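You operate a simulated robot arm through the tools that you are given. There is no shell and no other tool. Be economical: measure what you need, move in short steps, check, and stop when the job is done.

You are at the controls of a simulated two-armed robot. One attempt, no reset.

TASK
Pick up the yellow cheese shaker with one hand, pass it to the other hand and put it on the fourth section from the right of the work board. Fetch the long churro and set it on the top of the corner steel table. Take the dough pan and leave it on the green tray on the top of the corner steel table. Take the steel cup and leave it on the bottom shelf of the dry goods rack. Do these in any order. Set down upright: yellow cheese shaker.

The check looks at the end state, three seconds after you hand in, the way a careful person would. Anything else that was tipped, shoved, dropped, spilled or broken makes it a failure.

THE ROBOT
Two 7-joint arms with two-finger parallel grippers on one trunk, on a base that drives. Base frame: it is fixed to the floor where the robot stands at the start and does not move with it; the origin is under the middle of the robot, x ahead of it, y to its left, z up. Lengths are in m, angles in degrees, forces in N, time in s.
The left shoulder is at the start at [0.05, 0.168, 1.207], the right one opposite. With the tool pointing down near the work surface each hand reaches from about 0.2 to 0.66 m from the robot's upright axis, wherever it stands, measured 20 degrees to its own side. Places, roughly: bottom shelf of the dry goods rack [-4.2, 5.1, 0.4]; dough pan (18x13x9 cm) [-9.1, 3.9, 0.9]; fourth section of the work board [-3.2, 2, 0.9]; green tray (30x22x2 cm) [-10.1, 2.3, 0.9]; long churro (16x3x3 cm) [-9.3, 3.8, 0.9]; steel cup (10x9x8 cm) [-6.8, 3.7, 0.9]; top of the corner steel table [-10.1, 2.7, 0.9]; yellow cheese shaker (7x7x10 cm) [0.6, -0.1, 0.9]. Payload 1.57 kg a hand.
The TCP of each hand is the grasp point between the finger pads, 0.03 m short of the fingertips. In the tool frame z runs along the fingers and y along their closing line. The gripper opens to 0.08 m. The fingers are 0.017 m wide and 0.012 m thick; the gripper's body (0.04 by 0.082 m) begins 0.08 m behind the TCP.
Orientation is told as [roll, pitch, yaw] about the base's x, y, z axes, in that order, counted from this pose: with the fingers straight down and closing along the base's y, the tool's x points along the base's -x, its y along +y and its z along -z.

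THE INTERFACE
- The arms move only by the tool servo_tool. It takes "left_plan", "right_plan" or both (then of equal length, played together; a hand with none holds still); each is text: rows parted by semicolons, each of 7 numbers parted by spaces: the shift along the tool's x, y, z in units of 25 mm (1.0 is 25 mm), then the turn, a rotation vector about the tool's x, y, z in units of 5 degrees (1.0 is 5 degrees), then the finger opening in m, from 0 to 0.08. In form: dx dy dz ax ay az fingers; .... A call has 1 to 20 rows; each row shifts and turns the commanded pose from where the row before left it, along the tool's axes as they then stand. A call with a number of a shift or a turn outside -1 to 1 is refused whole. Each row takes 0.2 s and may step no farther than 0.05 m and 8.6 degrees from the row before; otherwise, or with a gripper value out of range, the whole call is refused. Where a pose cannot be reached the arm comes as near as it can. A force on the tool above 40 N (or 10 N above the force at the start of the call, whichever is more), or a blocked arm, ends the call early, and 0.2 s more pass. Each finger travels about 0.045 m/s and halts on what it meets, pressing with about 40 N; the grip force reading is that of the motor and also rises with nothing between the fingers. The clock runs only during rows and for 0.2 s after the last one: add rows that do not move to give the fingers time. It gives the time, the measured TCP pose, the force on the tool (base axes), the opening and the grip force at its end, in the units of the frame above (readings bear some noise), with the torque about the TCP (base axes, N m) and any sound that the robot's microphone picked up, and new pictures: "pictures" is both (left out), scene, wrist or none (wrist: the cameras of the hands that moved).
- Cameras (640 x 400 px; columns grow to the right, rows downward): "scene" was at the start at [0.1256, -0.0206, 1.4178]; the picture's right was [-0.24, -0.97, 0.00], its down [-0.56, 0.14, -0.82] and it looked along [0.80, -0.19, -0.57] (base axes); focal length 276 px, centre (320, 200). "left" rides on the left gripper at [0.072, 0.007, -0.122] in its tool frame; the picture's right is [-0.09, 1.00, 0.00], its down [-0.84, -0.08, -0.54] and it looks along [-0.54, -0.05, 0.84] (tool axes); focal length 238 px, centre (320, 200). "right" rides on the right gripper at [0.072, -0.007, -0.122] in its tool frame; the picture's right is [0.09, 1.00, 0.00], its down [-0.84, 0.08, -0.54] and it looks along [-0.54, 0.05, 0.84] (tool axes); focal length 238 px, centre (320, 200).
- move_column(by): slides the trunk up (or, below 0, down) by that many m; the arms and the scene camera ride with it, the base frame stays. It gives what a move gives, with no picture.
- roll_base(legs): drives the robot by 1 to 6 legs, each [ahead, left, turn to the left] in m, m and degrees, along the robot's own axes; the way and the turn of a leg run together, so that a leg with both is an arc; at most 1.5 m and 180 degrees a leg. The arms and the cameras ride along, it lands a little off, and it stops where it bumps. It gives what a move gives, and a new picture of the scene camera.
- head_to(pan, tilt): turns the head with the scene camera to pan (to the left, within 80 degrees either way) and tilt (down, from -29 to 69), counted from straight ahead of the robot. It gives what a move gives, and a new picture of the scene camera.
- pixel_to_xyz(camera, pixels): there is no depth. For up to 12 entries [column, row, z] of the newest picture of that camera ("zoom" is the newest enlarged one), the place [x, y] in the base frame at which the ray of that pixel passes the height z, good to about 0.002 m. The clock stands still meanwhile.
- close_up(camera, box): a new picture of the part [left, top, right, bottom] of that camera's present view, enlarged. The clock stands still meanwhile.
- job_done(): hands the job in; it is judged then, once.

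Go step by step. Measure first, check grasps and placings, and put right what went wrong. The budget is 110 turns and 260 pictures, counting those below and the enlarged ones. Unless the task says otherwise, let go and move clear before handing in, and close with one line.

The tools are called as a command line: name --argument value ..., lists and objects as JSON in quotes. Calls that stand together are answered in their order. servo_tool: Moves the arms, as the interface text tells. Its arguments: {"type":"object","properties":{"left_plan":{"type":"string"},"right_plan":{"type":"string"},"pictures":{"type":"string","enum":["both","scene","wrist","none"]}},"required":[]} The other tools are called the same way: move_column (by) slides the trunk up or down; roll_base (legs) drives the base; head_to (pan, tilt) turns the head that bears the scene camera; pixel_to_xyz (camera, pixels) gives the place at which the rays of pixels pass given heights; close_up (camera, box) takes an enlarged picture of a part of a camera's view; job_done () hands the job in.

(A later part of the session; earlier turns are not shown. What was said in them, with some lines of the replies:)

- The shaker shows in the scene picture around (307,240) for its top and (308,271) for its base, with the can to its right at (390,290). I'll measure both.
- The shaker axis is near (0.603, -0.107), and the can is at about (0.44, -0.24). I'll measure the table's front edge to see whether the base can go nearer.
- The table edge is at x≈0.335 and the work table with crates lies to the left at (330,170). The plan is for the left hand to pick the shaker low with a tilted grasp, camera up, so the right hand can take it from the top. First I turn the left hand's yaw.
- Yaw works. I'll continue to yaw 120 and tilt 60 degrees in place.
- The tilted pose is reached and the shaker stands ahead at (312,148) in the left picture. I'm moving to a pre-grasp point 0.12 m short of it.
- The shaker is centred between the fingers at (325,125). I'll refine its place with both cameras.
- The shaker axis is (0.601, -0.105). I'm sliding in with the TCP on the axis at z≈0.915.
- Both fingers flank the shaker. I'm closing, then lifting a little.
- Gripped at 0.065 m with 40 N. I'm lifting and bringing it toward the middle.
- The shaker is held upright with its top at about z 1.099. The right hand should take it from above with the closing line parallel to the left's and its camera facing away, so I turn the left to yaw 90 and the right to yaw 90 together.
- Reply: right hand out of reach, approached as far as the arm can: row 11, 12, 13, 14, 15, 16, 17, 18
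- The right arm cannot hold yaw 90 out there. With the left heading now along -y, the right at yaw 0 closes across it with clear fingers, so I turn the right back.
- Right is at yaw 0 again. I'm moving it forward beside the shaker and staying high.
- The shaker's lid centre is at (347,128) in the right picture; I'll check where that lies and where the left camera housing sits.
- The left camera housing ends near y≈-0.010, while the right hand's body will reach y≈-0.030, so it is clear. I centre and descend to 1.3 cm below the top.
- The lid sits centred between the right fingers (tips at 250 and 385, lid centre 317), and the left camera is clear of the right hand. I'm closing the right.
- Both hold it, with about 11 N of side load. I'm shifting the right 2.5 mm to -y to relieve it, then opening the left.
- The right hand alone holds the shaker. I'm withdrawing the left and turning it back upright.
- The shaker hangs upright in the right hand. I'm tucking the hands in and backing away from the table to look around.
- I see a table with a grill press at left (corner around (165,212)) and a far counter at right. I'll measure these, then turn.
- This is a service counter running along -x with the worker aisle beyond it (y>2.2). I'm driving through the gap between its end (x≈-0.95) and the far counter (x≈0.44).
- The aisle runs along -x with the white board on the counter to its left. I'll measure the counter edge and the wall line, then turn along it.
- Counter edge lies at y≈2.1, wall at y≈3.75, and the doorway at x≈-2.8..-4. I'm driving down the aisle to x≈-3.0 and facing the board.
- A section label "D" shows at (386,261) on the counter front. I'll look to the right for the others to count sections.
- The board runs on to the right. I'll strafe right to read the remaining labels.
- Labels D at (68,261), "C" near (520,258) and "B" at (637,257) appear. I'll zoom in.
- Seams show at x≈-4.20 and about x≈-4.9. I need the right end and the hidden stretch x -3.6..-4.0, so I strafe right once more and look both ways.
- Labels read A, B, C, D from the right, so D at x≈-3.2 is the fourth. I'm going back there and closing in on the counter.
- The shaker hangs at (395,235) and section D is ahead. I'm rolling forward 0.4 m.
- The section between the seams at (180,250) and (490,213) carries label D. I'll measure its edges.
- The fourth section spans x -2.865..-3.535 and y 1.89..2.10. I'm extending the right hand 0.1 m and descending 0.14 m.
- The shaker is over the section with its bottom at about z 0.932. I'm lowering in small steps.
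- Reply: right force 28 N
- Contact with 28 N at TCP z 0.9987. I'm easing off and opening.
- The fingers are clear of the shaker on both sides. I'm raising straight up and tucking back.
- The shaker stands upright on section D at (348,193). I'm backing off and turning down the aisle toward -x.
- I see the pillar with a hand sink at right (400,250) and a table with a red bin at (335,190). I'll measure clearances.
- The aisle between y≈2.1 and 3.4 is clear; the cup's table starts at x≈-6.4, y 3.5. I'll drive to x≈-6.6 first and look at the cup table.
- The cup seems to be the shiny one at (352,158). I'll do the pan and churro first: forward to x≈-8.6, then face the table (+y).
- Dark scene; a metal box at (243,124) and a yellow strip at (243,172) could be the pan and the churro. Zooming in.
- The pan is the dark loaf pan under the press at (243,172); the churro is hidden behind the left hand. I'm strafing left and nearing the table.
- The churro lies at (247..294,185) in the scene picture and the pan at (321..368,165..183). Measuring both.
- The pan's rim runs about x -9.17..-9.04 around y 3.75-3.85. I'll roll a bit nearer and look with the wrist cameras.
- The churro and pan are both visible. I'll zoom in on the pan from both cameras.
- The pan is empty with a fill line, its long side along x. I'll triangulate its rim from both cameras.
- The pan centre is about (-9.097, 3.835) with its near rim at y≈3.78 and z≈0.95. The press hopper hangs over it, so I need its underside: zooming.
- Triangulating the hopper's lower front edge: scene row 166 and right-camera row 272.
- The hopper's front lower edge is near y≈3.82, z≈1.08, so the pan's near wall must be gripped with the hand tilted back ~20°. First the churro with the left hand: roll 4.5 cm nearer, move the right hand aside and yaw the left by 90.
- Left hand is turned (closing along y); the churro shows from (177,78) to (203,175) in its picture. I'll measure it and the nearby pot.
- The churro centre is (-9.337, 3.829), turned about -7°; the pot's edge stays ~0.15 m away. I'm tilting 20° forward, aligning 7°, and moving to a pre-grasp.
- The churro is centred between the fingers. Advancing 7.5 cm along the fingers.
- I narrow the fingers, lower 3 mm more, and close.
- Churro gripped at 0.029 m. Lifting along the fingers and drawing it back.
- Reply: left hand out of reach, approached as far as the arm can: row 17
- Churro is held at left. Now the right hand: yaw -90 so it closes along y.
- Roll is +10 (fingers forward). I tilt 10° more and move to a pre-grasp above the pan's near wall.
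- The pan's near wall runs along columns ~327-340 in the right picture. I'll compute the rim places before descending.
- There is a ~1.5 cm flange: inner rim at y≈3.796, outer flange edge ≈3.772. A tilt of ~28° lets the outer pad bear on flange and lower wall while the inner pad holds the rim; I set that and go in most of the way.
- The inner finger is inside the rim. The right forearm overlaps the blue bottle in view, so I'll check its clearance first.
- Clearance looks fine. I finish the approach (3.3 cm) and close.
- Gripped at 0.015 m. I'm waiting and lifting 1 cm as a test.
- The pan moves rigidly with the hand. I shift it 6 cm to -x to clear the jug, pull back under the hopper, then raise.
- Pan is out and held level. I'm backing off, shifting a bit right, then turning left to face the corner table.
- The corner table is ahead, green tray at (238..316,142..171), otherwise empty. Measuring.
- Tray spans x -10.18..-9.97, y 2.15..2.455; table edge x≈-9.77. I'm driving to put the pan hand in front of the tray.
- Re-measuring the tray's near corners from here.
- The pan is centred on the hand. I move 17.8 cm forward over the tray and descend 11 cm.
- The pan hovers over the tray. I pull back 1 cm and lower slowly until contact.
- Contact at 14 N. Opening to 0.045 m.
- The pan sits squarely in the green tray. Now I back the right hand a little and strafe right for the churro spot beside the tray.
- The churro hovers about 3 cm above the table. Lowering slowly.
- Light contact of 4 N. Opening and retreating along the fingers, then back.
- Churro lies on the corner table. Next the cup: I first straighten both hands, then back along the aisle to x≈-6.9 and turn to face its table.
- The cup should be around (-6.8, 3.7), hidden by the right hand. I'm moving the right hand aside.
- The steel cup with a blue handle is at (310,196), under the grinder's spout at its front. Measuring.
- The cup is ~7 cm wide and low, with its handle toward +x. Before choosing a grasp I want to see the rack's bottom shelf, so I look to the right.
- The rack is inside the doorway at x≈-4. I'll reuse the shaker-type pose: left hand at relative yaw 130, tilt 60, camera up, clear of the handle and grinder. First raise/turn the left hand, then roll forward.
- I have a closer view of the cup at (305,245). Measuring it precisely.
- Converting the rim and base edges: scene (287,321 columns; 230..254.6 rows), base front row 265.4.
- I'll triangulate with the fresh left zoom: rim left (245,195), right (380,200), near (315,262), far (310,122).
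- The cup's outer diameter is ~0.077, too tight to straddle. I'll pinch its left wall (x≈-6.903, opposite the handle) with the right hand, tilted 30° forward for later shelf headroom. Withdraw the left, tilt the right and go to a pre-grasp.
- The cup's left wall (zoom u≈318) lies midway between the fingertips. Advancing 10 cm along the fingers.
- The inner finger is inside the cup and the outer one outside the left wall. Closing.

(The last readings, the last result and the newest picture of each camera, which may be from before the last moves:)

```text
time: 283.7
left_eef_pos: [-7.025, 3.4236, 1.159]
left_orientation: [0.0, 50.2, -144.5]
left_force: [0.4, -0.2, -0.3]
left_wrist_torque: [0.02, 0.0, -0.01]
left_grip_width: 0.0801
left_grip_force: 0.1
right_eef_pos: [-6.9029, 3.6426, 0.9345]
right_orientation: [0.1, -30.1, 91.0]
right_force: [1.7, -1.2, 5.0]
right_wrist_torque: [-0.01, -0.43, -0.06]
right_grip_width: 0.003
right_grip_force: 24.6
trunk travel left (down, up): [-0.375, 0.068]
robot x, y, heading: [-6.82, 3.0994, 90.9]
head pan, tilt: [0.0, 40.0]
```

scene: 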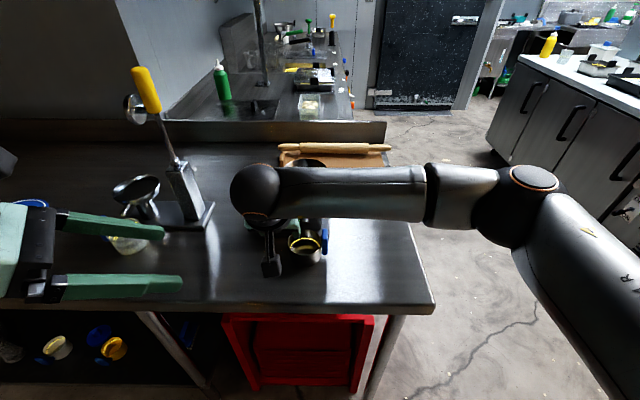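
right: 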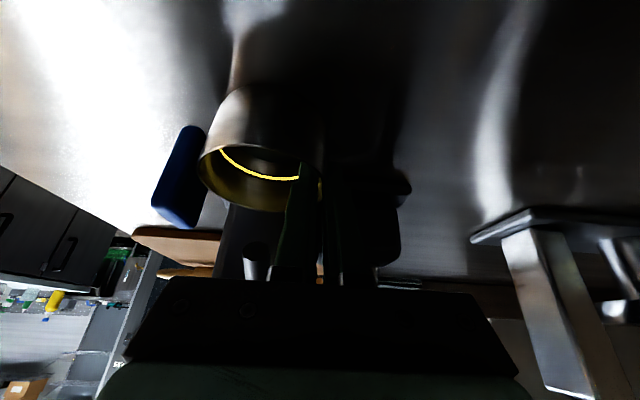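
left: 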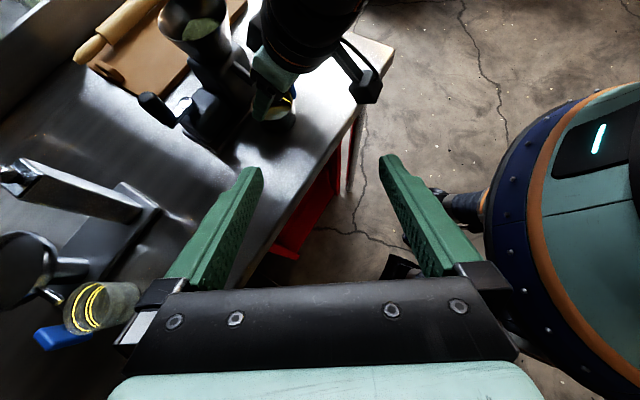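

Pinched at 3 mm wall with 25 N. Lifting 1 cm, drawing back 12 cm, then raising.

servo_tool --right_plan "-0.1 0 -0.173 0 0 0 0; -0.1 0 -0.173 0 0 0 0; 0.433 0 -0.25 0 0 0 0; 0.866 0 -0.5 0 0 0 0; 0.866 0 -0.5 0 0 0 0; 0.866 0 -0.5 0 0 0 0; 0.866 0 -0.5 0 0 0 0; 0.433 0 -0.25 0 0 0 0; -0.5 0 -0.866 0 0 0 0; -0.5 0 -0.866 0 0 0 0; -0.5 0 -0.866 0 0 0 0; -0.5 0 -0.866 0 0 0 0"

close_up --camera "right" --box '[160, 60, 440, 280]'

```text
time: 286.3
left_eef_pos: [-7.0253, 3.4234, 1.1594]
left_orientation: [0.0, 50.0, -144.5]
left_force: [-0.3, -0.5, -0.2]
left_wrist_torque: [-0.01, -0.01, -0.01]
left_grip_width: 0.0799
left_grip_force: 0.2
right_eef_pos: [-6.8999, 3.5168, 1.0432]
right_orientation: [0.1, -30.0, 90.9]
right_force: [-0.6, 0.7, -0.5]
right_wrist_torque: [0.0, 0.02, 0.02]
right_grip_width: 0.003
right_grip_force: 24.4
trunk travel left (down, up): [-0.375, 0.068]
robot x, y, heading: [-6.8196, 3.0998, 91.0]
head pan, tilt: [0.0, 40.0]
```

scene: 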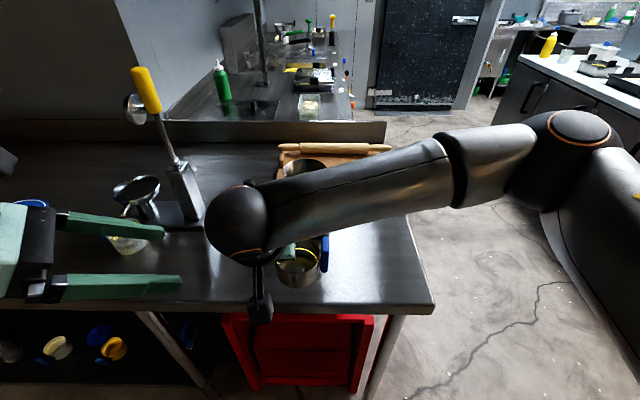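
right: 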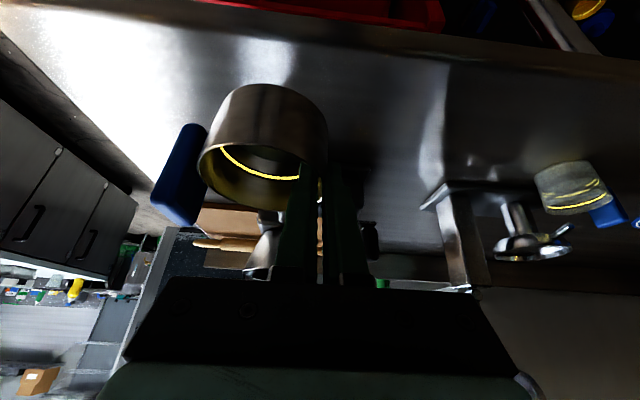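

```text
1.82 times, centred on (300, 170) of right
```

zoom: 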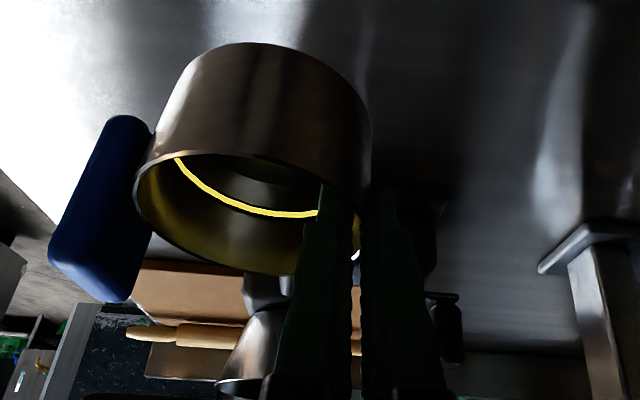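

The cup hangs level from its left wall. I'm moving it to the right side, backing out, and turning to head back (+x) along the aisle.

servo_tool --right_plan "-0.3 -1 -0.5 0 0 0 0; -0.3 -1 -0.5 0 0 0 0; 0 -1 0 0 0 0 0; 0 -1 0 0 0 0 0; 0 -1 0 0 0 0 0; 0 -1 0 0 0 0 0; 0 -1 0 0 0 0 0; 0 -1 0 0 0 0 0" --pictures "none"

roll_base --legs '[[-0.36, 0, 0], [0, 0, -90], [1.4, 0, 0], [1.2, 0, 0]]'

head_to --pan 50 --tilt 22

```text
time: 288.1
left_eef_pos: [-7.0254, 3.4244, 1.1594]
left_orientation: [0.0, 49.9, -144.6]
left_force: [-0.3, 0.0, -0.5]
left_wrist_torque: [0.0, -0.01, 0.01]
left_grip_width: 0.08
left_grip_force: 0.0
right_eef_pos: [-6.6989, 3.5205, 1.0704]
right_orientation: [0.1, -29.9, 90.9]
right_force: [0.5, 0.2, 0.0]
right_wrist_torque: [0.0, 0.03, -0.01]
right_grip_width: 0.0033
right_grip_force: 24.4
trunk travel left (down, up): [-0.375, 0.068]
robot x, y, heading: [-6.821, 3.104, 90.9]
head pan, tilt: [0.0, 40.0]
```

```text
time: 306.5
left_eef_pos: [-3.8892, 3.0595, 1.1587]
left_orientation: [0.2, 50.0, 127.1]
left_force: [0.2, -0.2, 0.3]
left_wrist_torque: [0.03, 0.01, 0.0]
left_grip_width: 0.0801
left_grip_force: 0.0
right_eef_pos: [-3.782, 2.737, 1.0712]
right_orientation: [0.0, -30.0, 2.5]
right_force: [0.1, 0.6, -0.2]
right_wrist_torque: [0.02, -0.03, 0.0]
right_grip_width: 0.0029
right_grip_force: 23.9
trunk travel left (down, up): [-0.375, 0.068]
robot x, y, heading: [-4.2074, 2.8447, 2.2]
head pan, tilt: [0.0, 40.0]
```

scene: 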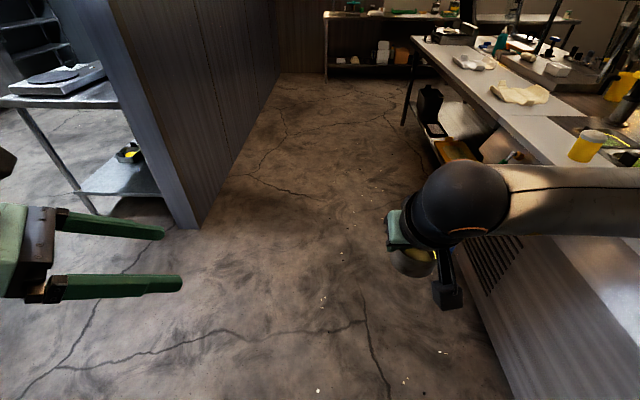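

```text
time: 307.6
left_eef_pos: [-3.8881, 3.0585, 1.159]
left_orientation: [0.2, 50.0, 127.1]
left_force: [0.0, -0.1, -0.9]
left_wrist_torque: [0.04, -0.01, 0.0]
left_grip_width: 0.0799
left_grip_force: 0.0
right_eef_pos: [-3.7829, 2.736, 1.0715]
right_orientation: [-0.1, -30.0, 2.5]
right_force: [0.2, 1.2, -0.1]
right_wrist_torque: [0.03, 0.02, -0.01]
right_grip_width: 0.003
right_grip_force: 24.1
trunk travel left (down, up): [-0.375, 0.068]
robot x, y, heading: [-4.2048, 2.8447, 2.6]
head pan, tilt: [50.0, 22.0]
```

scene: 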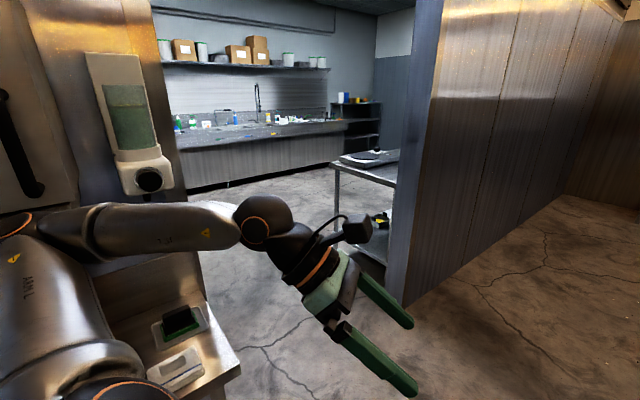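

The back room opens between the sink wall (x≈-4.1) and the panel wall (x≈-2.8); the rack must be inside behind the sink wall. I drive to the doorway centre, turn, and enter a bit.

roll_base --legs '[[0.76, 0, 0], [0, 0, 87.5], [0.75, 0, 0]]'

head_to --pan 40 --tilt 25

```text
time: 318.7
left_eef_pos: [-3.6544, 3.8854, 1.162]
left_orientation: [-1.2, 49.4, -143.7]
left_force: [-0.3, 0.3, -1.2]
left_wrist_torque: [0.02, -0.03, 0.01]
left_grip_width: 0.08
left_grip_force: 0.1
right_eef_pos: [-3.3238, 3.9849, 1.0732]
right_orientation: [0.3, -30.5, 91.3]
right_force: [-0.5, -0.2, -0.8]
right_wrist_torque: [0.01, 0.03, 0.0]
right_grip_width: 0.0031
right_grip_force: 24.3
trunk travel left (down, up): [-0.375, 0.068]
robot x, y, heading: [-3.444, 3.5704, 91.2]
head pan, tilt: [50.0, 22.0]
stopped in leg 3: the robot was blocked; the commanded pose is now the measured one
```

scene: 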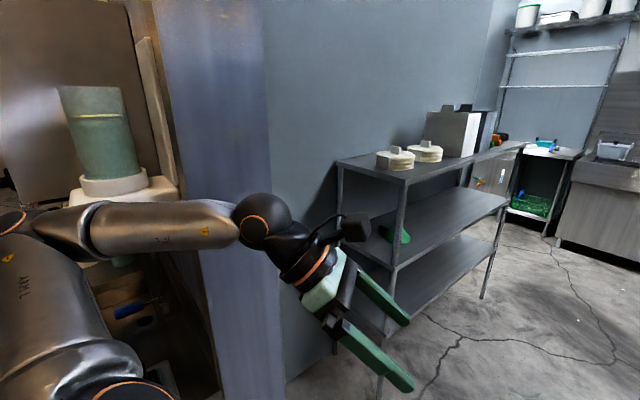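

```text
time: 319.4
left_eef_pos: [-3.6525, 3.8837, 1.1623]
left_orientation: [-1.4, 49.5, -144.2]
left_force: [-0.9, 0.1, 0.3]
left_wrist_torque: [0.04, 0.01, -0.02]
left_grip_width: 0.08
left_grip_force: 0.0
right_eef_pos: [-3.3228, 3.9823, 1.0754]
right_orientation: [0.4, -30.7, 91.0]
right_force: [-0.2, 0.4, -1.4]
right_wrist_torque: [-0.02, 0.05, -0.01]
right_grip_width: 0.0031
right_grip_force: 25.0
trunk travel left (down, up): [-0.375, 0.068]
robot x, y, heading: [-3.4455, 3.5709, 91.0]
head pan, tilt: [40.0, 25.0]
```

scene: 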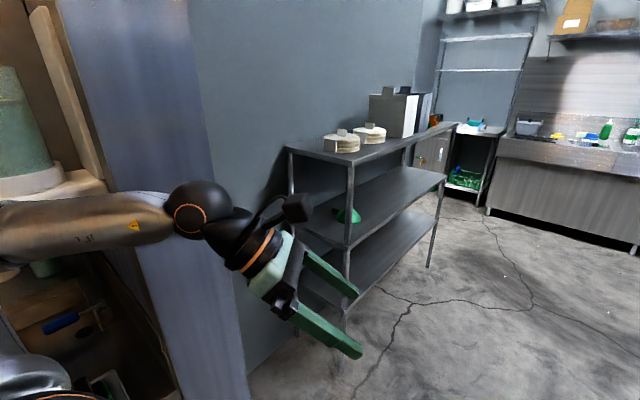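

The drive was blocked, probably by the left elbow at the sink wall. I back off, fold the left hand to neutral, and measure the rack (legs at (345,325), (430,265)).

pixel_to_xyz --camera "scene" --pixels '[[430, 266, 0], [345, 330, 0], [433, 214, 0.4], [346, 308, 0.4], [443, 178, 0.7], [348, 248, 0.7], [350, 158, 1.0], [455, 125, 1.0], [290, 150, 1.0], [250, 395, 0]]'

roll_base --legs '[[-0.4, 0, 0]]'

servo_tool --left_plan "0 0 0 0 -1 0 0.08; 0 0 0 0 -1 0 0.08; 0 0 0 0 -1 0 0.08; 0 0 0 0 -1 0 0.08; 0 0 0 0 -1 0 0.08; 0 0 0 0 -1 0 0.08; 0 0 0 0 -1 0 0.08; 0 0 0 0 -1 0 0.08; 0 0 0 0 -1 0 0.08; 0 0 0 0 -1 0 0.08; 0 0 0 0 0 1 0.08; 0 0 0 0 0 1 0.08; 0 0 0 0 0 1 0.08; 0 0 0 0 0 1 0.08; 0 0 0 0 0 1 0.08; 0 0 0 0 0 1 0.08; 0 0 0 0 0 1 0.08; 0 0 0 0 0 1 0.08; 0 0 0 0 0 1 0.08; 0 0 0 0 0 1 0.08" --pictures "none"

servo_tool --left_plan "0 0 0 0 0 1 0.08; 0 0 0 0 0 1 0.08; 0 0 0 0 0 1 0.08; 0 0 0 0 0 1 0.08; 0 0 0 0 0 1 0.08; 0 0 0 0 0 1 0.08; 0 0 0 0 0 1 0.08; 0 0 0 0 0 1 0.08; 0 0 0 0 0 1 0.08; 0 0 0 0 0 1 0.08; 0 0 0 0 0 1 0.08; 0 0 0 0 0 1 0.08; 0 0 0 0 0 1 0.08; 0 0 0 0 0 1 0.08; 0 0 0 0 0 1 0.08; -0.6 -0.7 0 0 0 0 0.08; -0.6 -0.7 0 0 0 0 0.08; -0.6 -0.7 0 0 0 0 0.08" --pictures "scene"

```text
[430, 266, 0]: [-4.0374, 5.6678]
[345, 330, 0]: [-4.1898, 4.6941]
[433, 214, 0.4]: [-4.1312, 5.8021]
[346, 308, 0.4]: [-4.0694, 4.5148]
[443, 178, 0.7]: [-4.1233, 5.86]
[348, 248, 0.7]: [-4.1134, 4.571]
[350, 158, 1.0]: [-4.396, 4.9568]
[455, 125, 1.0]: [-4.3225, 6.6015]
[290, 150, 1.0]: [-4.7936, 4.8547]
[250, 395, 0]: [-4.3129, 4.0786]
```

```text
time: 321.9
left_eef_pos: [-3.6497, 3.4918, 1.1582]
left_orientation: [-0.2, 49.5, -143.6]
left_force: [0.6, -0.2, 0.2]
left_wrist_torque: [0.02, -0.01, 0.02]
left_grip_width: 0.0799
left_grip_force: 0.1
right_eef_pos: [-3.3205, 3.591, 1.0718]
right_orientation: [0.1, -30.1, 91.3]
right_force: [0.1, -0.1, -0.8]
right_wrist_torque: [-0.03, 0.02, 0.03]
right_grip_width: 0.0028
right_grip_force: 24.5
trunk travel left (down, up): [-0.375, 0.068]
robot x, y, heading: [-3.4337, 3.169, 91.3]
head pan, tilt: [40.0, 25.0]
```

scene: 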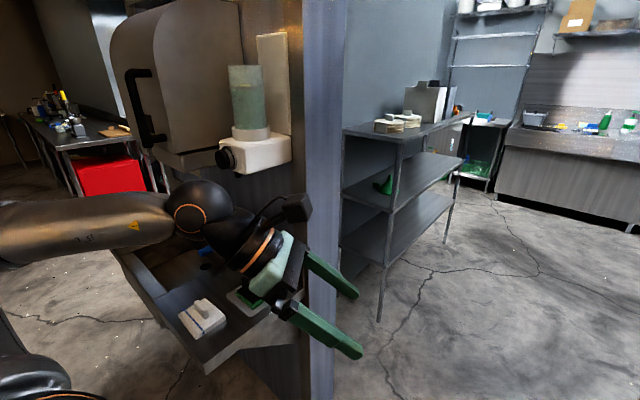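

```text
time: 326.1
left_eef_pos: [-3.6498, 3.4921, 1.1579]
left_orientation: [0.3, -0.4, 166.6]
left_force: [-0.1, -0.8, 0.5]
left_wrist_torque: [-0.01, -0.01, 0.01]
left_grip_width: 0.0803
left_grip_force: 0.1
right_eef_pos: [-3.3201, 3.5912, 1.0694]
right_orientation: [0.0, -30.0, 91.3]
right_force: [0.4, -0.9, -0.9]
right_wrist_torque: [-0.01, -0.01, 0.02]
right_grip_width: 0.0032
right_grip_force: 23.9
trunk travel left (down, up): [-0.375, 0.068]
robot x, y, heading: [-3.4366, 3.1689, 91.2]
head pan, tilt: [40.0, 25.0]
```

```text
time: 329.9
left_eef_pos: [-3.5973, 3.5394, 1.1568]
left_orientation: [0.5, 0.3, 91.7]
left_force: [-0.5, -0.1, -0.6]
left_wrist_torque: [0.03, 0.04, 0.01]
left_grip_width: 0.0803
left_grip_force: 0.0
right_eef_pos: [-3.319, 3.5913, 1.0708]
right_orientation: [0.0, -30.1, 91.4]
right_force: [0.0, -0.9, 0.0]
right_wrist_torque: [-0.03, 0.04, 0.0]
right_grip_width: 0.0028
right_grip_force: 24.1
trunk travel left (down, up): [-0.375, 0.068]
robot x, y, heading: [-3.4365, 3.1721, 91.3]
head pan, tilt: [40.0, 25.0]
```

scene: 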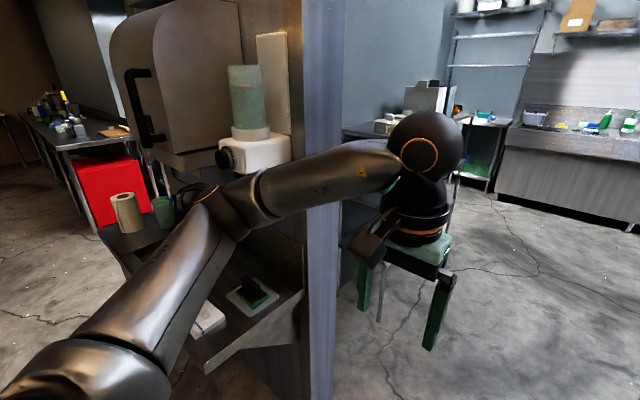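

The rack's front face is at x≈-4.05, y≈4.6..5.7. Before entering I look ahead-right for the table inside the doorway.

head_to --pan -15 --tilt 28

```text
time: 331.2
left_eef_pos: [-3.5983, 3.5393, 1.1572]
left_orientation: [0.6, 0.2, 91.7]
left_force: [-0.1, -0.3, 0.0]
left_wrist_torque: [-0.02, 0.02, 0.01]
left_grip_width: 0.0801
left_grip_force: 0.0
right_eef_pos: [-3.3194, 3.5905, 1.0719]
right_orientation: [0.0, -29.9, 91.4]
right_force: [0.4, 0.0, -0.6]
right_wrist_torque: [-0.01, 0.01, -0.03]
right_grip_width: 0.003
right_grip_force: 24.5
trunk travel left (down, up): [-0.375, 0.068]
robot x, y, heading: [-3.4361, 3.1715, 91.4]
head pan, tilt: [-15.0, 28.0]
```

scene: 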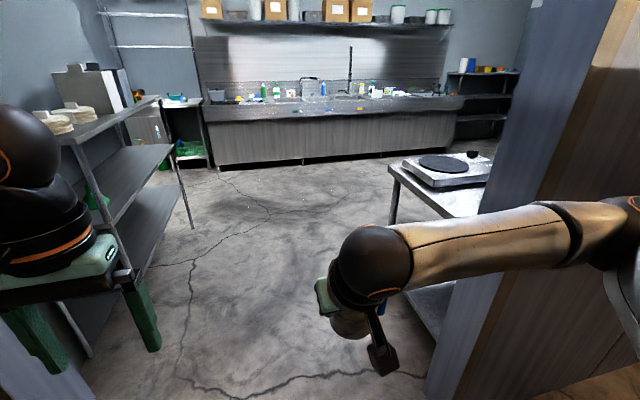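

Measuring the door posts, inner table and rack legs.

pixel_to_xyz --camera "scene" --pixels '[[428, 395, 0], [392, 224, 0], [389, 165, 0.9], [440, 215, 0.9], [190, 229, 0], [90, 357, 0], [180, 165, 0.4], [300, 165, 0], [410, 235, 1.2], [630, 250, 1.2]]'

```text
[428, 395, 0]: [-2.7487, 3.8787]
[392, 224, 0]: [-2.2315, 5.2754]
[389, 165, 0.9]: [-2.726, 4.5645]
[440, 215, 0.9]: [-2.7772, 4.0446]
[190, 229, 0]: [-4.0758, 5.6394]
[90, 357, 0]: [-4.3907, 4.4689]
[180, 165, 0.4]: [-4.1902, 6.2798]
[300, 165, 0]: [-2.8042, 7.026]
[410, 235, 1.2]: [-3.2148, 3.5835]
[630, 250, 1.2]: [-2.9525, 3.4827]
```

The doorway is x -4.1..-2.75 and the inner table edge x≈-2.75; I'm centred at -3.43. I straighten the heading, enter to y≈4.9, and turn left to face the rack.

roll_base --legs '[[0, 0, -1.4], [1.4, 0, 0], [0.37, 0, 0], [0, 0, 90]]'

head_to --pan 0 --tilt 45

```text
time: 344.3
left_eef_pos: [-3.8049, 4.7812, 1.1575]
left_orientation: [0.5, 0.2, -179.5]
left_force: [-0.4, -0.7, -0.2]
left_wrist_torque: [0.01, 0.03, -0.02]
left_grip_width: 0.0798
left_grip_force: 0.0
right_eef_pos: [-3.8523, 5.062, 1.0707]
right_orientation: [0.1, -30.0, -179.8]
right_force: [0.8, 0.2, -0.7]
right_wrist_torque: [-0.01, -0.04, -0.03]
right_grip_width: 0.003
right_grip_force: 24.1
trunk travel left (down, up): [-0.375, 0.068]
robot x, y, heading: [-3.4306, 4.9325, -180.0]
head pan, tilt: [-15.0, 28.0]
```

scene: 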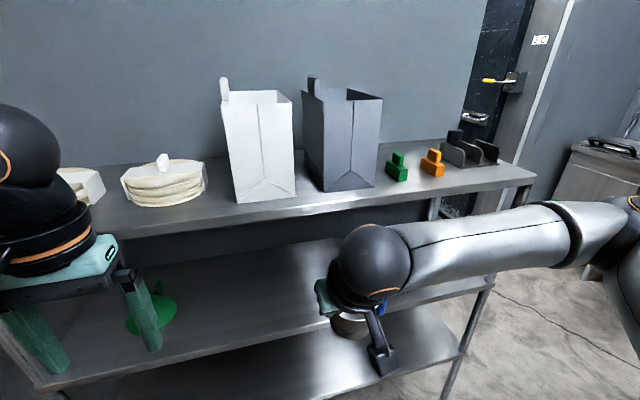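

```text
time: 345.1
left_eef_pos: [-3.8037, 4.7819, 1.1561]
left_orientation: [0.5, 0.2, -179.5]
left_force: [-0.5, 0.3, 0.3]
left_wrist_torque: [0.0, -0.03, 0.01]
left_grip_width: 0.0801
left_grip_force: 0.1
right_eef_pos: [-3.8508, 5.0613, 1.0712]
right_orientation: [0.0, -29.9, -179.8]
right_force: [0.2, 0.4, -0.5]
right_wrist_torque: [-0.03, 0.02, 0.05]
right_grip_width: 0.0031
right_grip_force: 24.4
trunk travel left (down, up): [-0.375, 0.068]
robot x, y, heading: [-3.435, 4.9335, -180.0]
head pan, tilt: [0.0, 45.0]
```

scene: 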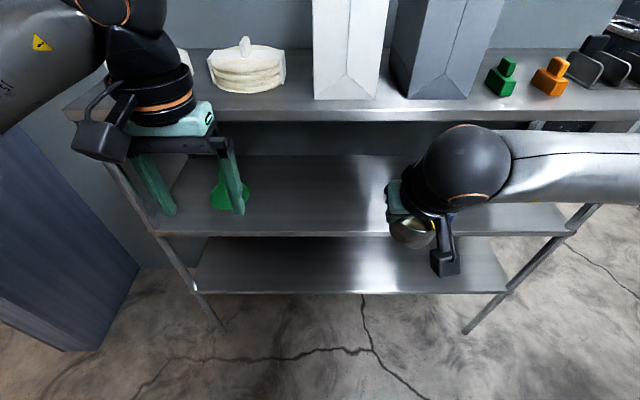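

The bottom shelf (front edge row 292) is empty. I'll measure shelf heights against the legs' feet.

pixel_to_xyz --camera "scene" --pixels '[[222, 329, 0], [466, 334, 0], [360, 293, 0.35], [360, 293, 0.4], [360, 293, 0.3], [360, 235, 0.6], [360, 235, 0.65], [360, 235, 0.7], [360, 121, 1.0], [360, 121, 0.95], [198, 290, 0.35], [508, 290, 0.35]]'

```text
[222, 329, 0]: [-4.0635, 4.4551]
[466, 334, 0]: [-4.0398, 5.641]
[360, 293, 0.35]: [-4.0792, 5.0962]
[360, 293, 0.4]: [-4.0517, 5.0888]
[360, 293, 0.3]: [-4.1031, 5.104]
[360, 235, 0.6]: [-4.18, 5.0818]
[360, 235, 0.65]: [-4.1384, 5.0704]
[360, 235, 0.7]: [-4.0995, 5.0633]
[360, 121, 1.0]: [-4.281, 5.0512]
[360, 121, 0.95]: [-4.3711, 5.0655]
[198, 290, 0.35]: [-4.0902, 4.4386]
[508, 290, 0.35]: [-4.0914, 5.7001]
```

The bottom shelf is at z≈0.39, the middle at ≈0.755, fronts at x≈-4.055. I lower the trunk fully, then lower the cup to z≈0.5 in front of the rack.

move_column --by -0.37

servo_tool --right_plan "0.475 0 0.8225 0 0 0 0; 0.475 0 0.8225 0 0 0 0; 0.475 0 0.8225 0 0 0 0; 0.475 0 0.8225 0 0 0 0; 0.475 0 0.8225 0 0 0 0; 0.475 0 0.8225 0 0 0 0; 0.475 0 0.8225 0 0 0 0; 0.475 0 0.8225 0 0 0 0"

```text
time: 348.7
left_eef_pos: [-3.8053, 4.7818, 0.7869]
left_orientation: [0.4, 0.2, -179.5]
left_force: [-0.4, -0.2, -0.5]
left_wrist_torque: [0.0, -0.02, 0.04]
left_grip_width: 0.0802
left_grip_force: 0.1
right_eef_pos: [-3.8518, 5.0628, 0.7019]
right_orientation: [0.0, -30.1, -179.8]
right_force: [-0.5, 0.5, -0.3]
right_wrist_torque: [-0.01, -0.02, -0.01]
right_grip_width: 0.003
right_grip_force: 24.7
trunk travel left (down, up): [-0.005, 0.438]
robot x, y, heading: [-3.4321, 4.9375, -180.1]
head pan, tilt: [0.0, 45.0]
```

```text
time: 350.5
left_eef_pos: [-3.8048, 4.7814, 0.7862]
left_orientation: [0.4, 0.2, -179.6]
left_force: [0.4, 0.1, -0.9]
left_wrist_torque: [0.0, 0.01, -0.02]
left_grip_width: 0.08
left_grip_force: 0.1
right_eef_pos: [-3.8518, 5.0604, 0.5086]
right_orientation: [-0.1, -29.9, -179.8]
right_force: [1.0, -0.4, 0.3]
right_wrist_torque: [-0.04, 0.0, 0.0]
right_grip_width: 0.0028
right_grip_force: 24.3
trunk travel left (down, up): [-0.005, 0.438]
robot x, y, heading: [-3.4315, 4.9341, -180.0]
head pan, tilt: [0.0, 45.0]
```

scene: 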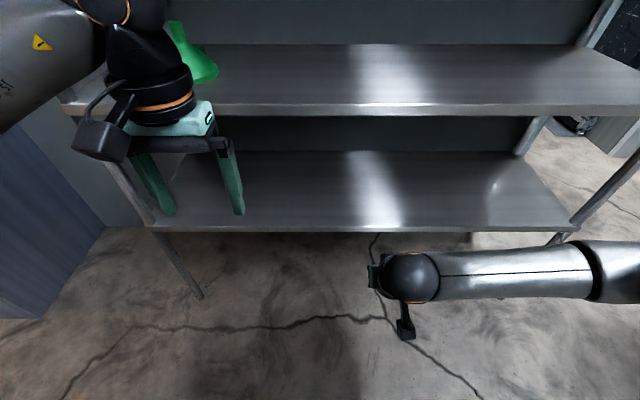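
right: 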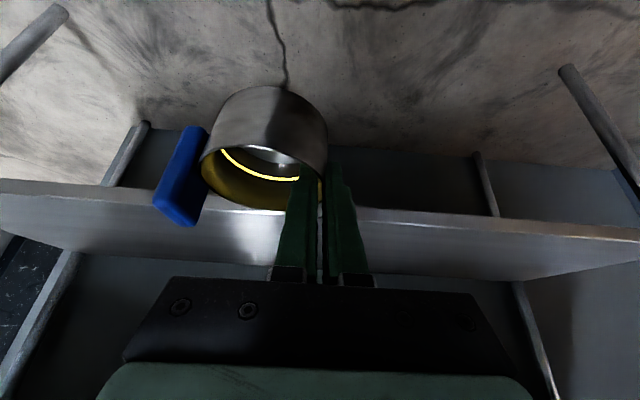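

Re-measuring the bottom shelf's front edge (row ~228) from the lowered camera to fix its height.

pixel_to_xyz --camera "scene" --pixels '[[360, 229, 0.35], [360, 229, 0.4], [360, 229, 0.45], [360, 117, 0.7], [360, 117, 0.75], [360, 104, 0.75], [360, 153, 0.39]]'

close_up --camera "scene" --box '[260, 80, 500, 280]'

```text
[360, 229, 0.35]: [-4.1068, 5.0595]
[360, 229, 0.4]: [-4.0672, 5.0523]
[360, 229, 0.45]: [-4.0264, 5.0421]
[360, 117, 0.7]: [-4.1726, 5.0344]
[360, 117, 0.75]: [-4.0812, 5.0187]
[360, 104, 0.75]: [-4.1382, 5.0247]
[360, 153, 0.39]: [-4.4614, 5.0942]
```

```text
2.00 times, centred on (380, 180) of scene
```

zoom: 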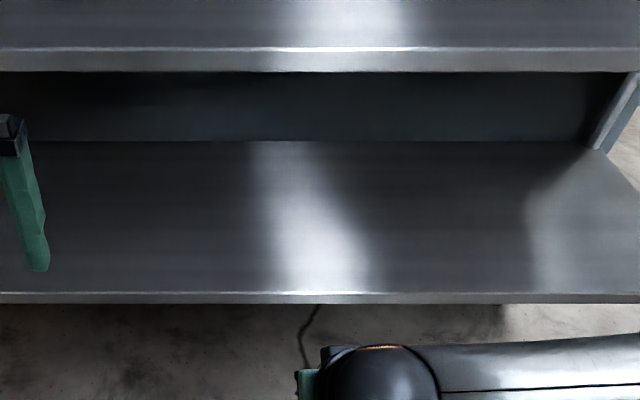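

The shelf may be between 0.39 and 0.46, so I raise the cup 4 cm for margin, roll 0.15 m in, then extend 10 cm at that height.

servo_tool --right_plan "-0.4 0 -0.693 0 0 0 0; -0.4 0 -0.693 0 0 0 0" --pictures "none"

roll_base --legs '[[0.15, 0, 0]]'

servo_tool --right_plan "-0.866 0 0.5 0 0 0 0; -0.866 0 0.5 0 0 0 0; -0.866 0 0.5 0 0 0 0; -0.866 0 0.5 0 0 0 0"

close_up --camera "scene" --box '[280, 100, 480, 260]'

```text
time: 351.1
left_eef_pos: [-3.8054, 4.7823, 0.7874]
left_orientation: [0.5, 0.2, -179.5]
left_force: [-0.4, -0.2, -0.4]
left_wrist_torque: [0.0, -0.02, 0.02]
left_grip_width: 0.0798
left_grip_force: 0.0
right_eef_pos: [-3.8521, 5.0601, 0.5505]
right_orientation: [-0.1, -29.9, -179.8]
right_force: [-0.1, 0.5, -0.7]
right_wrist_torque: [-0.06, -0.02, -0.01]
right_grip_width: 0.0031
right_grip_force: 24.1
trunk travel left (down, up): [-0.005, 0.438]
robot x, y, heading: [-3.4345, 4.9337, -180.2]
head pan, tilt: [0.0, 45.0]
```

```text
time: 352.4
left_eef_pos: [-3.9548, 4.7809, 0.7874]
left_orientation: [0.5, 0.2, -179.4]
left_force: [-0.6, -0.2, 0.3]
left_wrist_torque: [-0.02, -0.03, -0.01]
left_grip_width: 0.0797
left_grip_force: 0.0
right_eef_pos: [-4.002, 5.0608, 0.5501]
right_orientation: [0.0, -30.0, -179.8]
right_force: [-0.1, 0.2, 0.4]
right_wrist_torque: [-0.02, 0.03, 0.01]
right_grip_width: 0.0029
right_grip_force: 23.8
trunk travel left (down, up): [-0.005, 0.438]
robot x, y, heading: [-3.5843, 4.9348, -180.0]
head pan, tilt: [0.0, 45.0]
```

scene: 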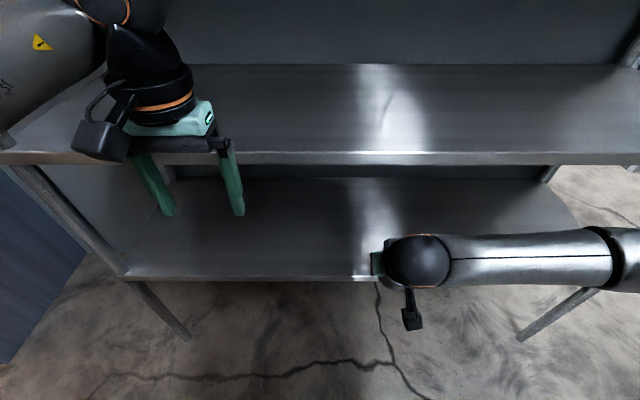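

```text
time: 353.4
left_eef_pos: [-3.955, 4.7819, 0.7869]
left_orientation: [0.5, 0.2, -179.3]
left_force: [-0.8, 0.4, -0.1]
left_wrist_torque: [0.02, 0.02, 0.03]
left_grip_width: 0.0798
left_grip_force: 0.1
right_eef_pos: [-4.1024, 5.0621, 0.5503]
right_orientation: [0.1, -29.9, -179.8]
right_force: [0.0, -0.1, 0.4]
right_wrist_torque: [-0.02, -0.05, -0.02]
right_grip_width: 0.0028
right_grip_force: 23.9
trunk travel left (down, up): [-0.005, 0.438]
robot x, y, heading: [-3.5817, 4.9355, -179.7]
head pan, tilt: [0.0, 45.0]
```

scene: 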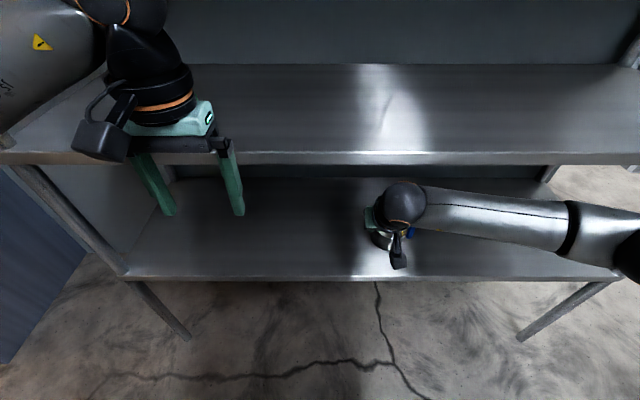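
right: 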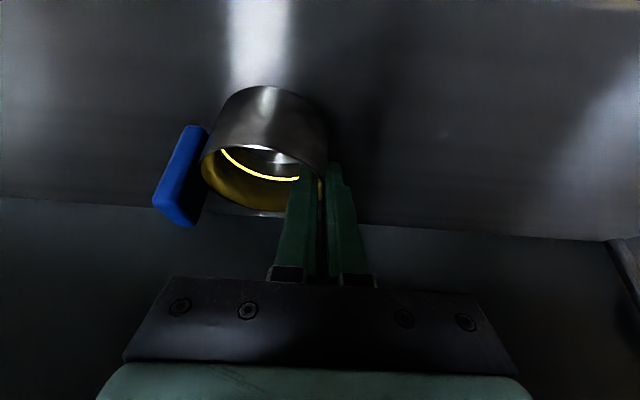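

```text
2.50 times, centred on (380, 180) of scene
```

zoom: 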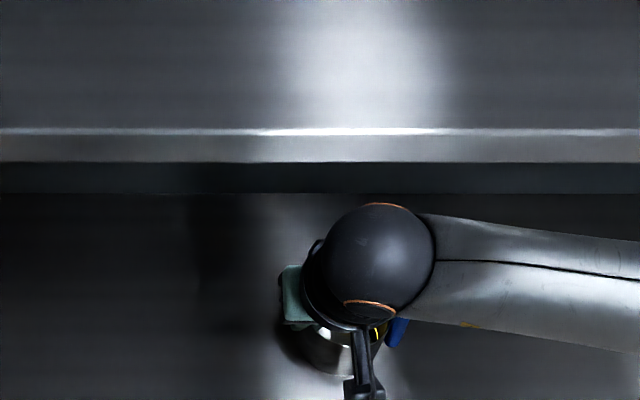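

The cup is between the shelves. Lowering 5 cm, watching force.

servo_tool --right_plan "0.2 0 0.346 0 0 0 0; 0.2 0 0.346 0 0 0 0; 0.2 0 0.346 0 0 0 0; 0.1 0 0.173 0 0 0 0; 0.1 0 0.173 0 0 0 0; 0.1 0 0.173 0 0 0 0" --pictures "wrist"

```text
time: 354.9
left_eef_pos: [-3.9556, 4.7811, 0.7863]
left_orientation: [0.4, 0.3, -179.4]
left_force: [-0.3, 0.0, 1.1]
left_wrist_torque: [-0.02, -0.01, 0.0]
left_grip_width: 0.0802
left_grip_force: 0.2
right_eef_pos: [-4.1024, 5.06, 0.5058]
right_orientation: [-0.1, -30.0, -179.8]
right_force: [-0.5, -0.7, 0.4]
right_wrist_torque: [0.0, -0.01, -0.01]
right_grip_width: 0.0032
right_grip_force: 24.0
trunk travel left (down, up): [-0.005, 0.438]
robot x, y, heading: [-3.5845, 4.9353, -179.8]
head pan, tilt: [0.0, 45.0]
```

right: 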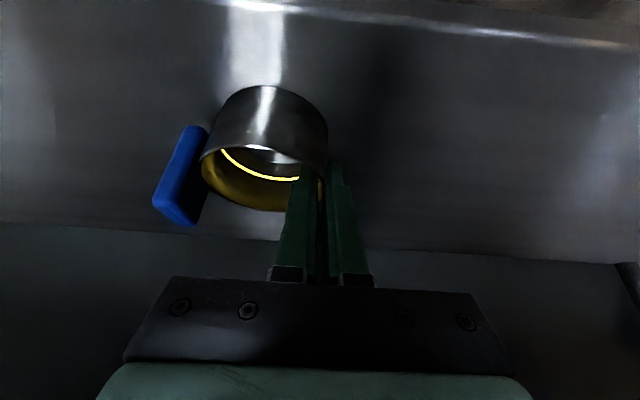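

No contact yet (cup bottom ≈0.451). Lowering 2 cm, sliding 2 cm deeper, then lowering further gently.

servo_tool --right_plan "0.1 0 0.173 0 0 0 0; 0.1 0 0.173 0 0 0 0; 0.1 0 0.173 0 0 0 0; 0.1 0 0.173 0 0 0 0; -0.35 0 0.2 0 0 0 0; -0.35 0 0.2 0 0 0 0; 0.1 0 0.173 0 0 0 0; 0.1 0 0.173 0 0 0 0; 0.05 0 0.087 0 0 0 0" --pictures "wrist"

```text
time: 356.6
left_eef_pos: [-3.9552, 4.7811, 0.7871]
left_orientation: [0.5, 0.3, -179.5]
left_force: [-0.1, 0.7, 0.4]
left_wrist_torque: [0.0, 0.02, -0.02]
left_grip_width: 0.0802
left_grip_force: 0.0
right_eef_pos: [-4.1242, 5.0603, 0.4867]
right_orientation: [0.0, -30.7, -179.8]
right_force: [1.7, -1.0, 11.4]
right_wrist_torque: [0.36, -0.37, -0.01]
right_grip_width: 0.0044
right_grip_force: 24.9
trunk travel left (down, up): [-0.005, 0.438]
robot x, y, heading: [-3.5801, 4.9375, -180.2]
head pan, tilt: [0.0, 45.0]
stopped in row 8 (right hand): the force on the tool passed its limit (the readings are from after the stop); the commanded pose is now the measured one
```

right: 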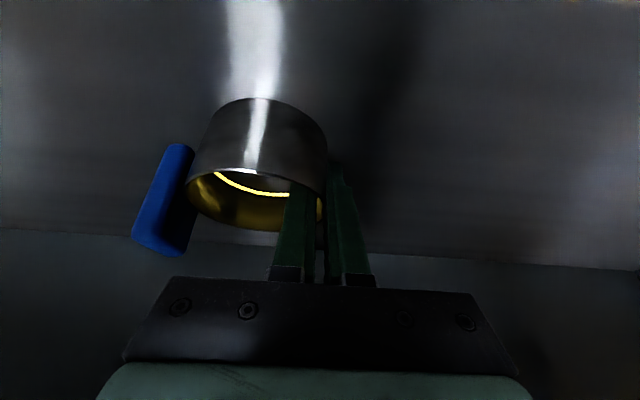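

The cup touched the shelf (TCP z 0.487). I ease up 3 mm to level it, then open to 0.04.

servo_tool --right_plan "-0.06 0 -0.104 0 0 0 0; 0 0 0 0 0 0 0; 0 0 0 0 0 0 0.02; 0 0 0 0 0 0 0.035; 0 0 0 0 0 0 0.04; 0 0 0 0 0 0 0.04; 0 0 0 0 0 0 0.04" --pictures "wrist"

close_up --camera "scene" --box '[300, 150, 480, 290]'

```text
time: 358.2
left_eef_pos: [-3.9546, 4.7819, 0.7869]
left_orientation: [0.5, 0.2, -179.3]
left_force: [0.3, -0.2, -0.3]
left_wrist_torque: [0.03, 0.0, 0.03]
left_grip_width: 0.0798
left_grip_force: 0.0
right_eef_pos: [-4.1235, 5.0608, 0.4849]
right_orientation: [0.0, -30.2, -179.8]
right_force: [0.3, -0.5, 0.9]
right_wrist_torque: [-0.01, -0.04, 0.01]
right_grip_width: 0.0399
right_grip_force: 0.1
trunk travel left (down, up): [-0.005, 0.438]
robot x, y, heading: [-3.582, 4.9332, -180.4]
head pan, tilt: [0.0, 45.0]
```

right: 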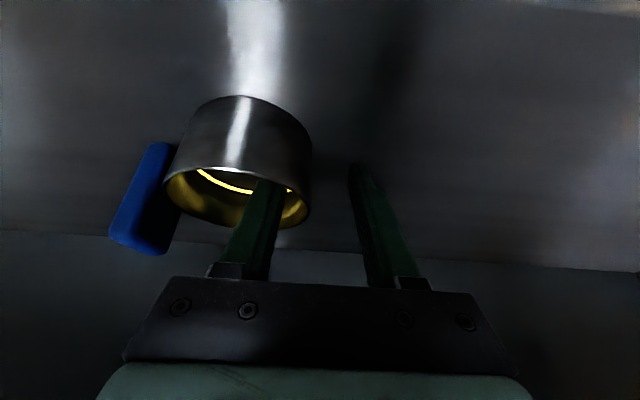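

```text
2.86 times, centred on (390, 220) of scene
```

zoom: 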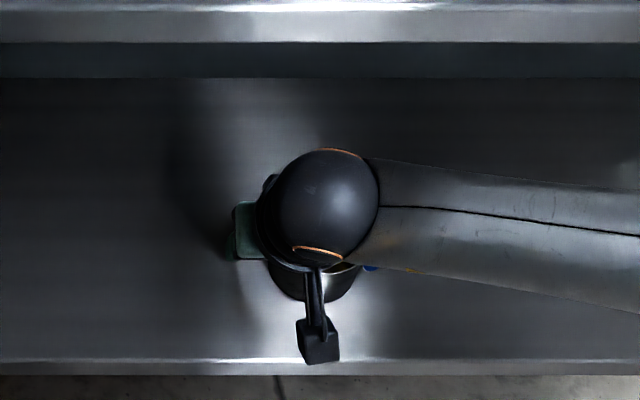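

The fingers are free of the wall. Withdrawing along the finger axis, then straight back.

servo_tool --right_plan "0 0 -0.4 0 0 0 0.04; 0 0 -0.6 0 0 0 0.04; 0 0 -0.8 0 0 0 0.04; 0 0 -0.8 0 0 0 0.04; 0.866 0 -0.5 0 0 0 0.04; 0.866 0 -0.5 0 0 0 0.04; 0.866 0 -0.5 0 0 0 0.04; 0.866 0 -0.5 0 0 0 0.04; 0.866 0 -0.5 0 0 0 0.04; 0.866 0 -0.5 0 0 0 0.04"

close_up --camera "scene" --box '[300, 150, 480, 290]'

```text
time: 360.4
left_eef_pos: [-3.9543, 4.7822, 0.7872]
left_orientation: [0.5, 0.2, -179.5]
left_force: [0.6, 0.3, 0.1]
left_wrist_torque: [0.0, -0.01, 0.03]
left_grip_width: 0.0801
left_grip_force: 0.0
right_eef_pos: [-3.9408, 5.061, 0.5418]
right_orientation: [0.0, -30.3, -179.8]
right_force: [0.3, -0.3, -0.2]
right_wrist_torque: [-0.01, 0.01, 0.01]
right_grip_width: 0.04
right_grip_force: 0.0
trunk travel left (down, up): [-0.005, 0.438]
robot x, y, heading: [-3.5834, 4.9305, -179.8]
head pan, tilt: [0.0, 45.0]
```

scene: 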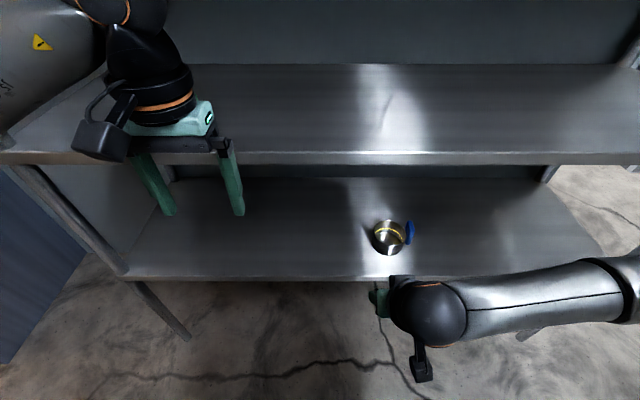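
right: 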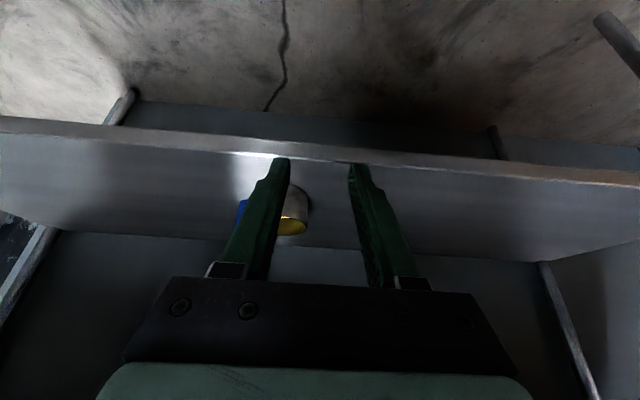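

```text
2.86 times, centred on (390, 220) of scene
```

zoom: 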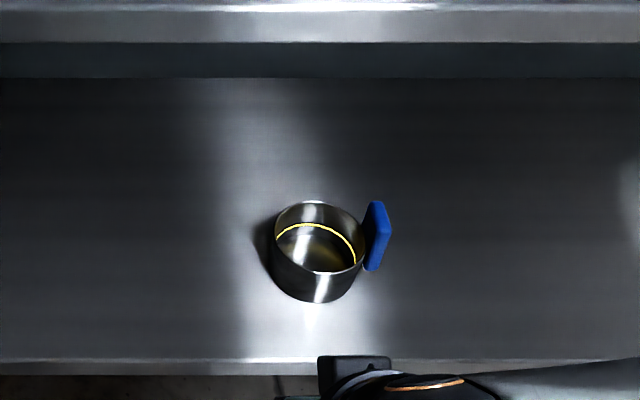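

The cup stands upright on the bottom shelf at (388,238) with its handle clear, and nothing else there has moved. I back the robot off to be clear.

roll_base --legs '[[-0.15, 0, 0]]'

close_up --camera "scene" --box '[240, 80, 500, 280]'

```text
time: 361.8
left_eef_pos: [-3.8069, 4.7816, 0.7863]
left_orientation: [0.5, 0.2, -179.4]
left_force: [0.5, -0.8, 0.8]
left_wrist_torque: [0.01, 0.02, 0.01]
left_grip_width: 0.0798
left_grip_force: 0.1
right_eef_pos: [-3.7921, 5.0616, 0.5422]
right_orientation: [0.1, -30.2, -180.0]
right_force: [-0.5, -0.7, 0.5]
right_wrist_torque: [0.02, 0.0, -0.01]
right_grip_width: 0.04
right_grip_force: 0.1
trunk travel left (down, up): [-0.005, 0.438]
robot x, y, heading: [-3.4352, 4.9379, -180.1]
head pan, tilt: [0.0, 45.0]
```

scene: 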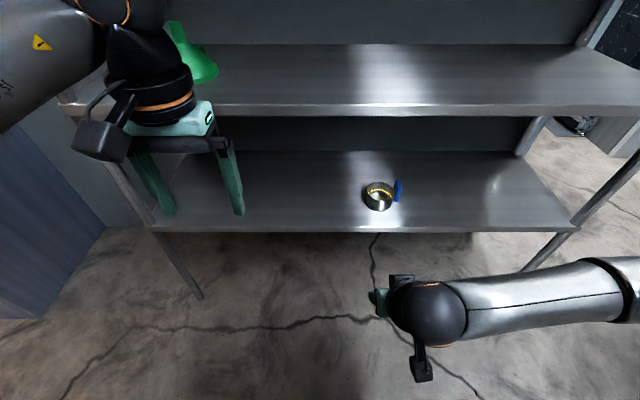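

```text
2.00 times, centred on (370, 180) of scene
```

zoom: 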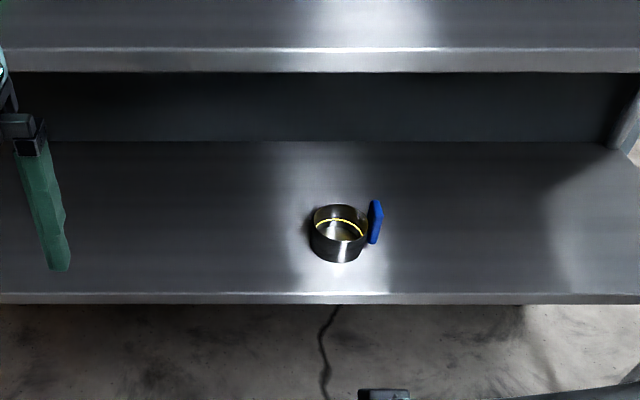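

The cup stands on the bottom shelf at (378,196), both hands are empty and clear, and the other three items were checked when I placed them. I'm handing in.

job_done

```text
The job is handed in.
```

All four items are placed and handed in: the shaker is upright on the fourth section from the right after a hand-to-hand pass, the churro is on the corner steel table, the pan is on the green tray, and the cup is on the rack's bottom shelf. The robot was blocked once in the doorway to the rack; the later pictures of that spot showed nothing displaced.
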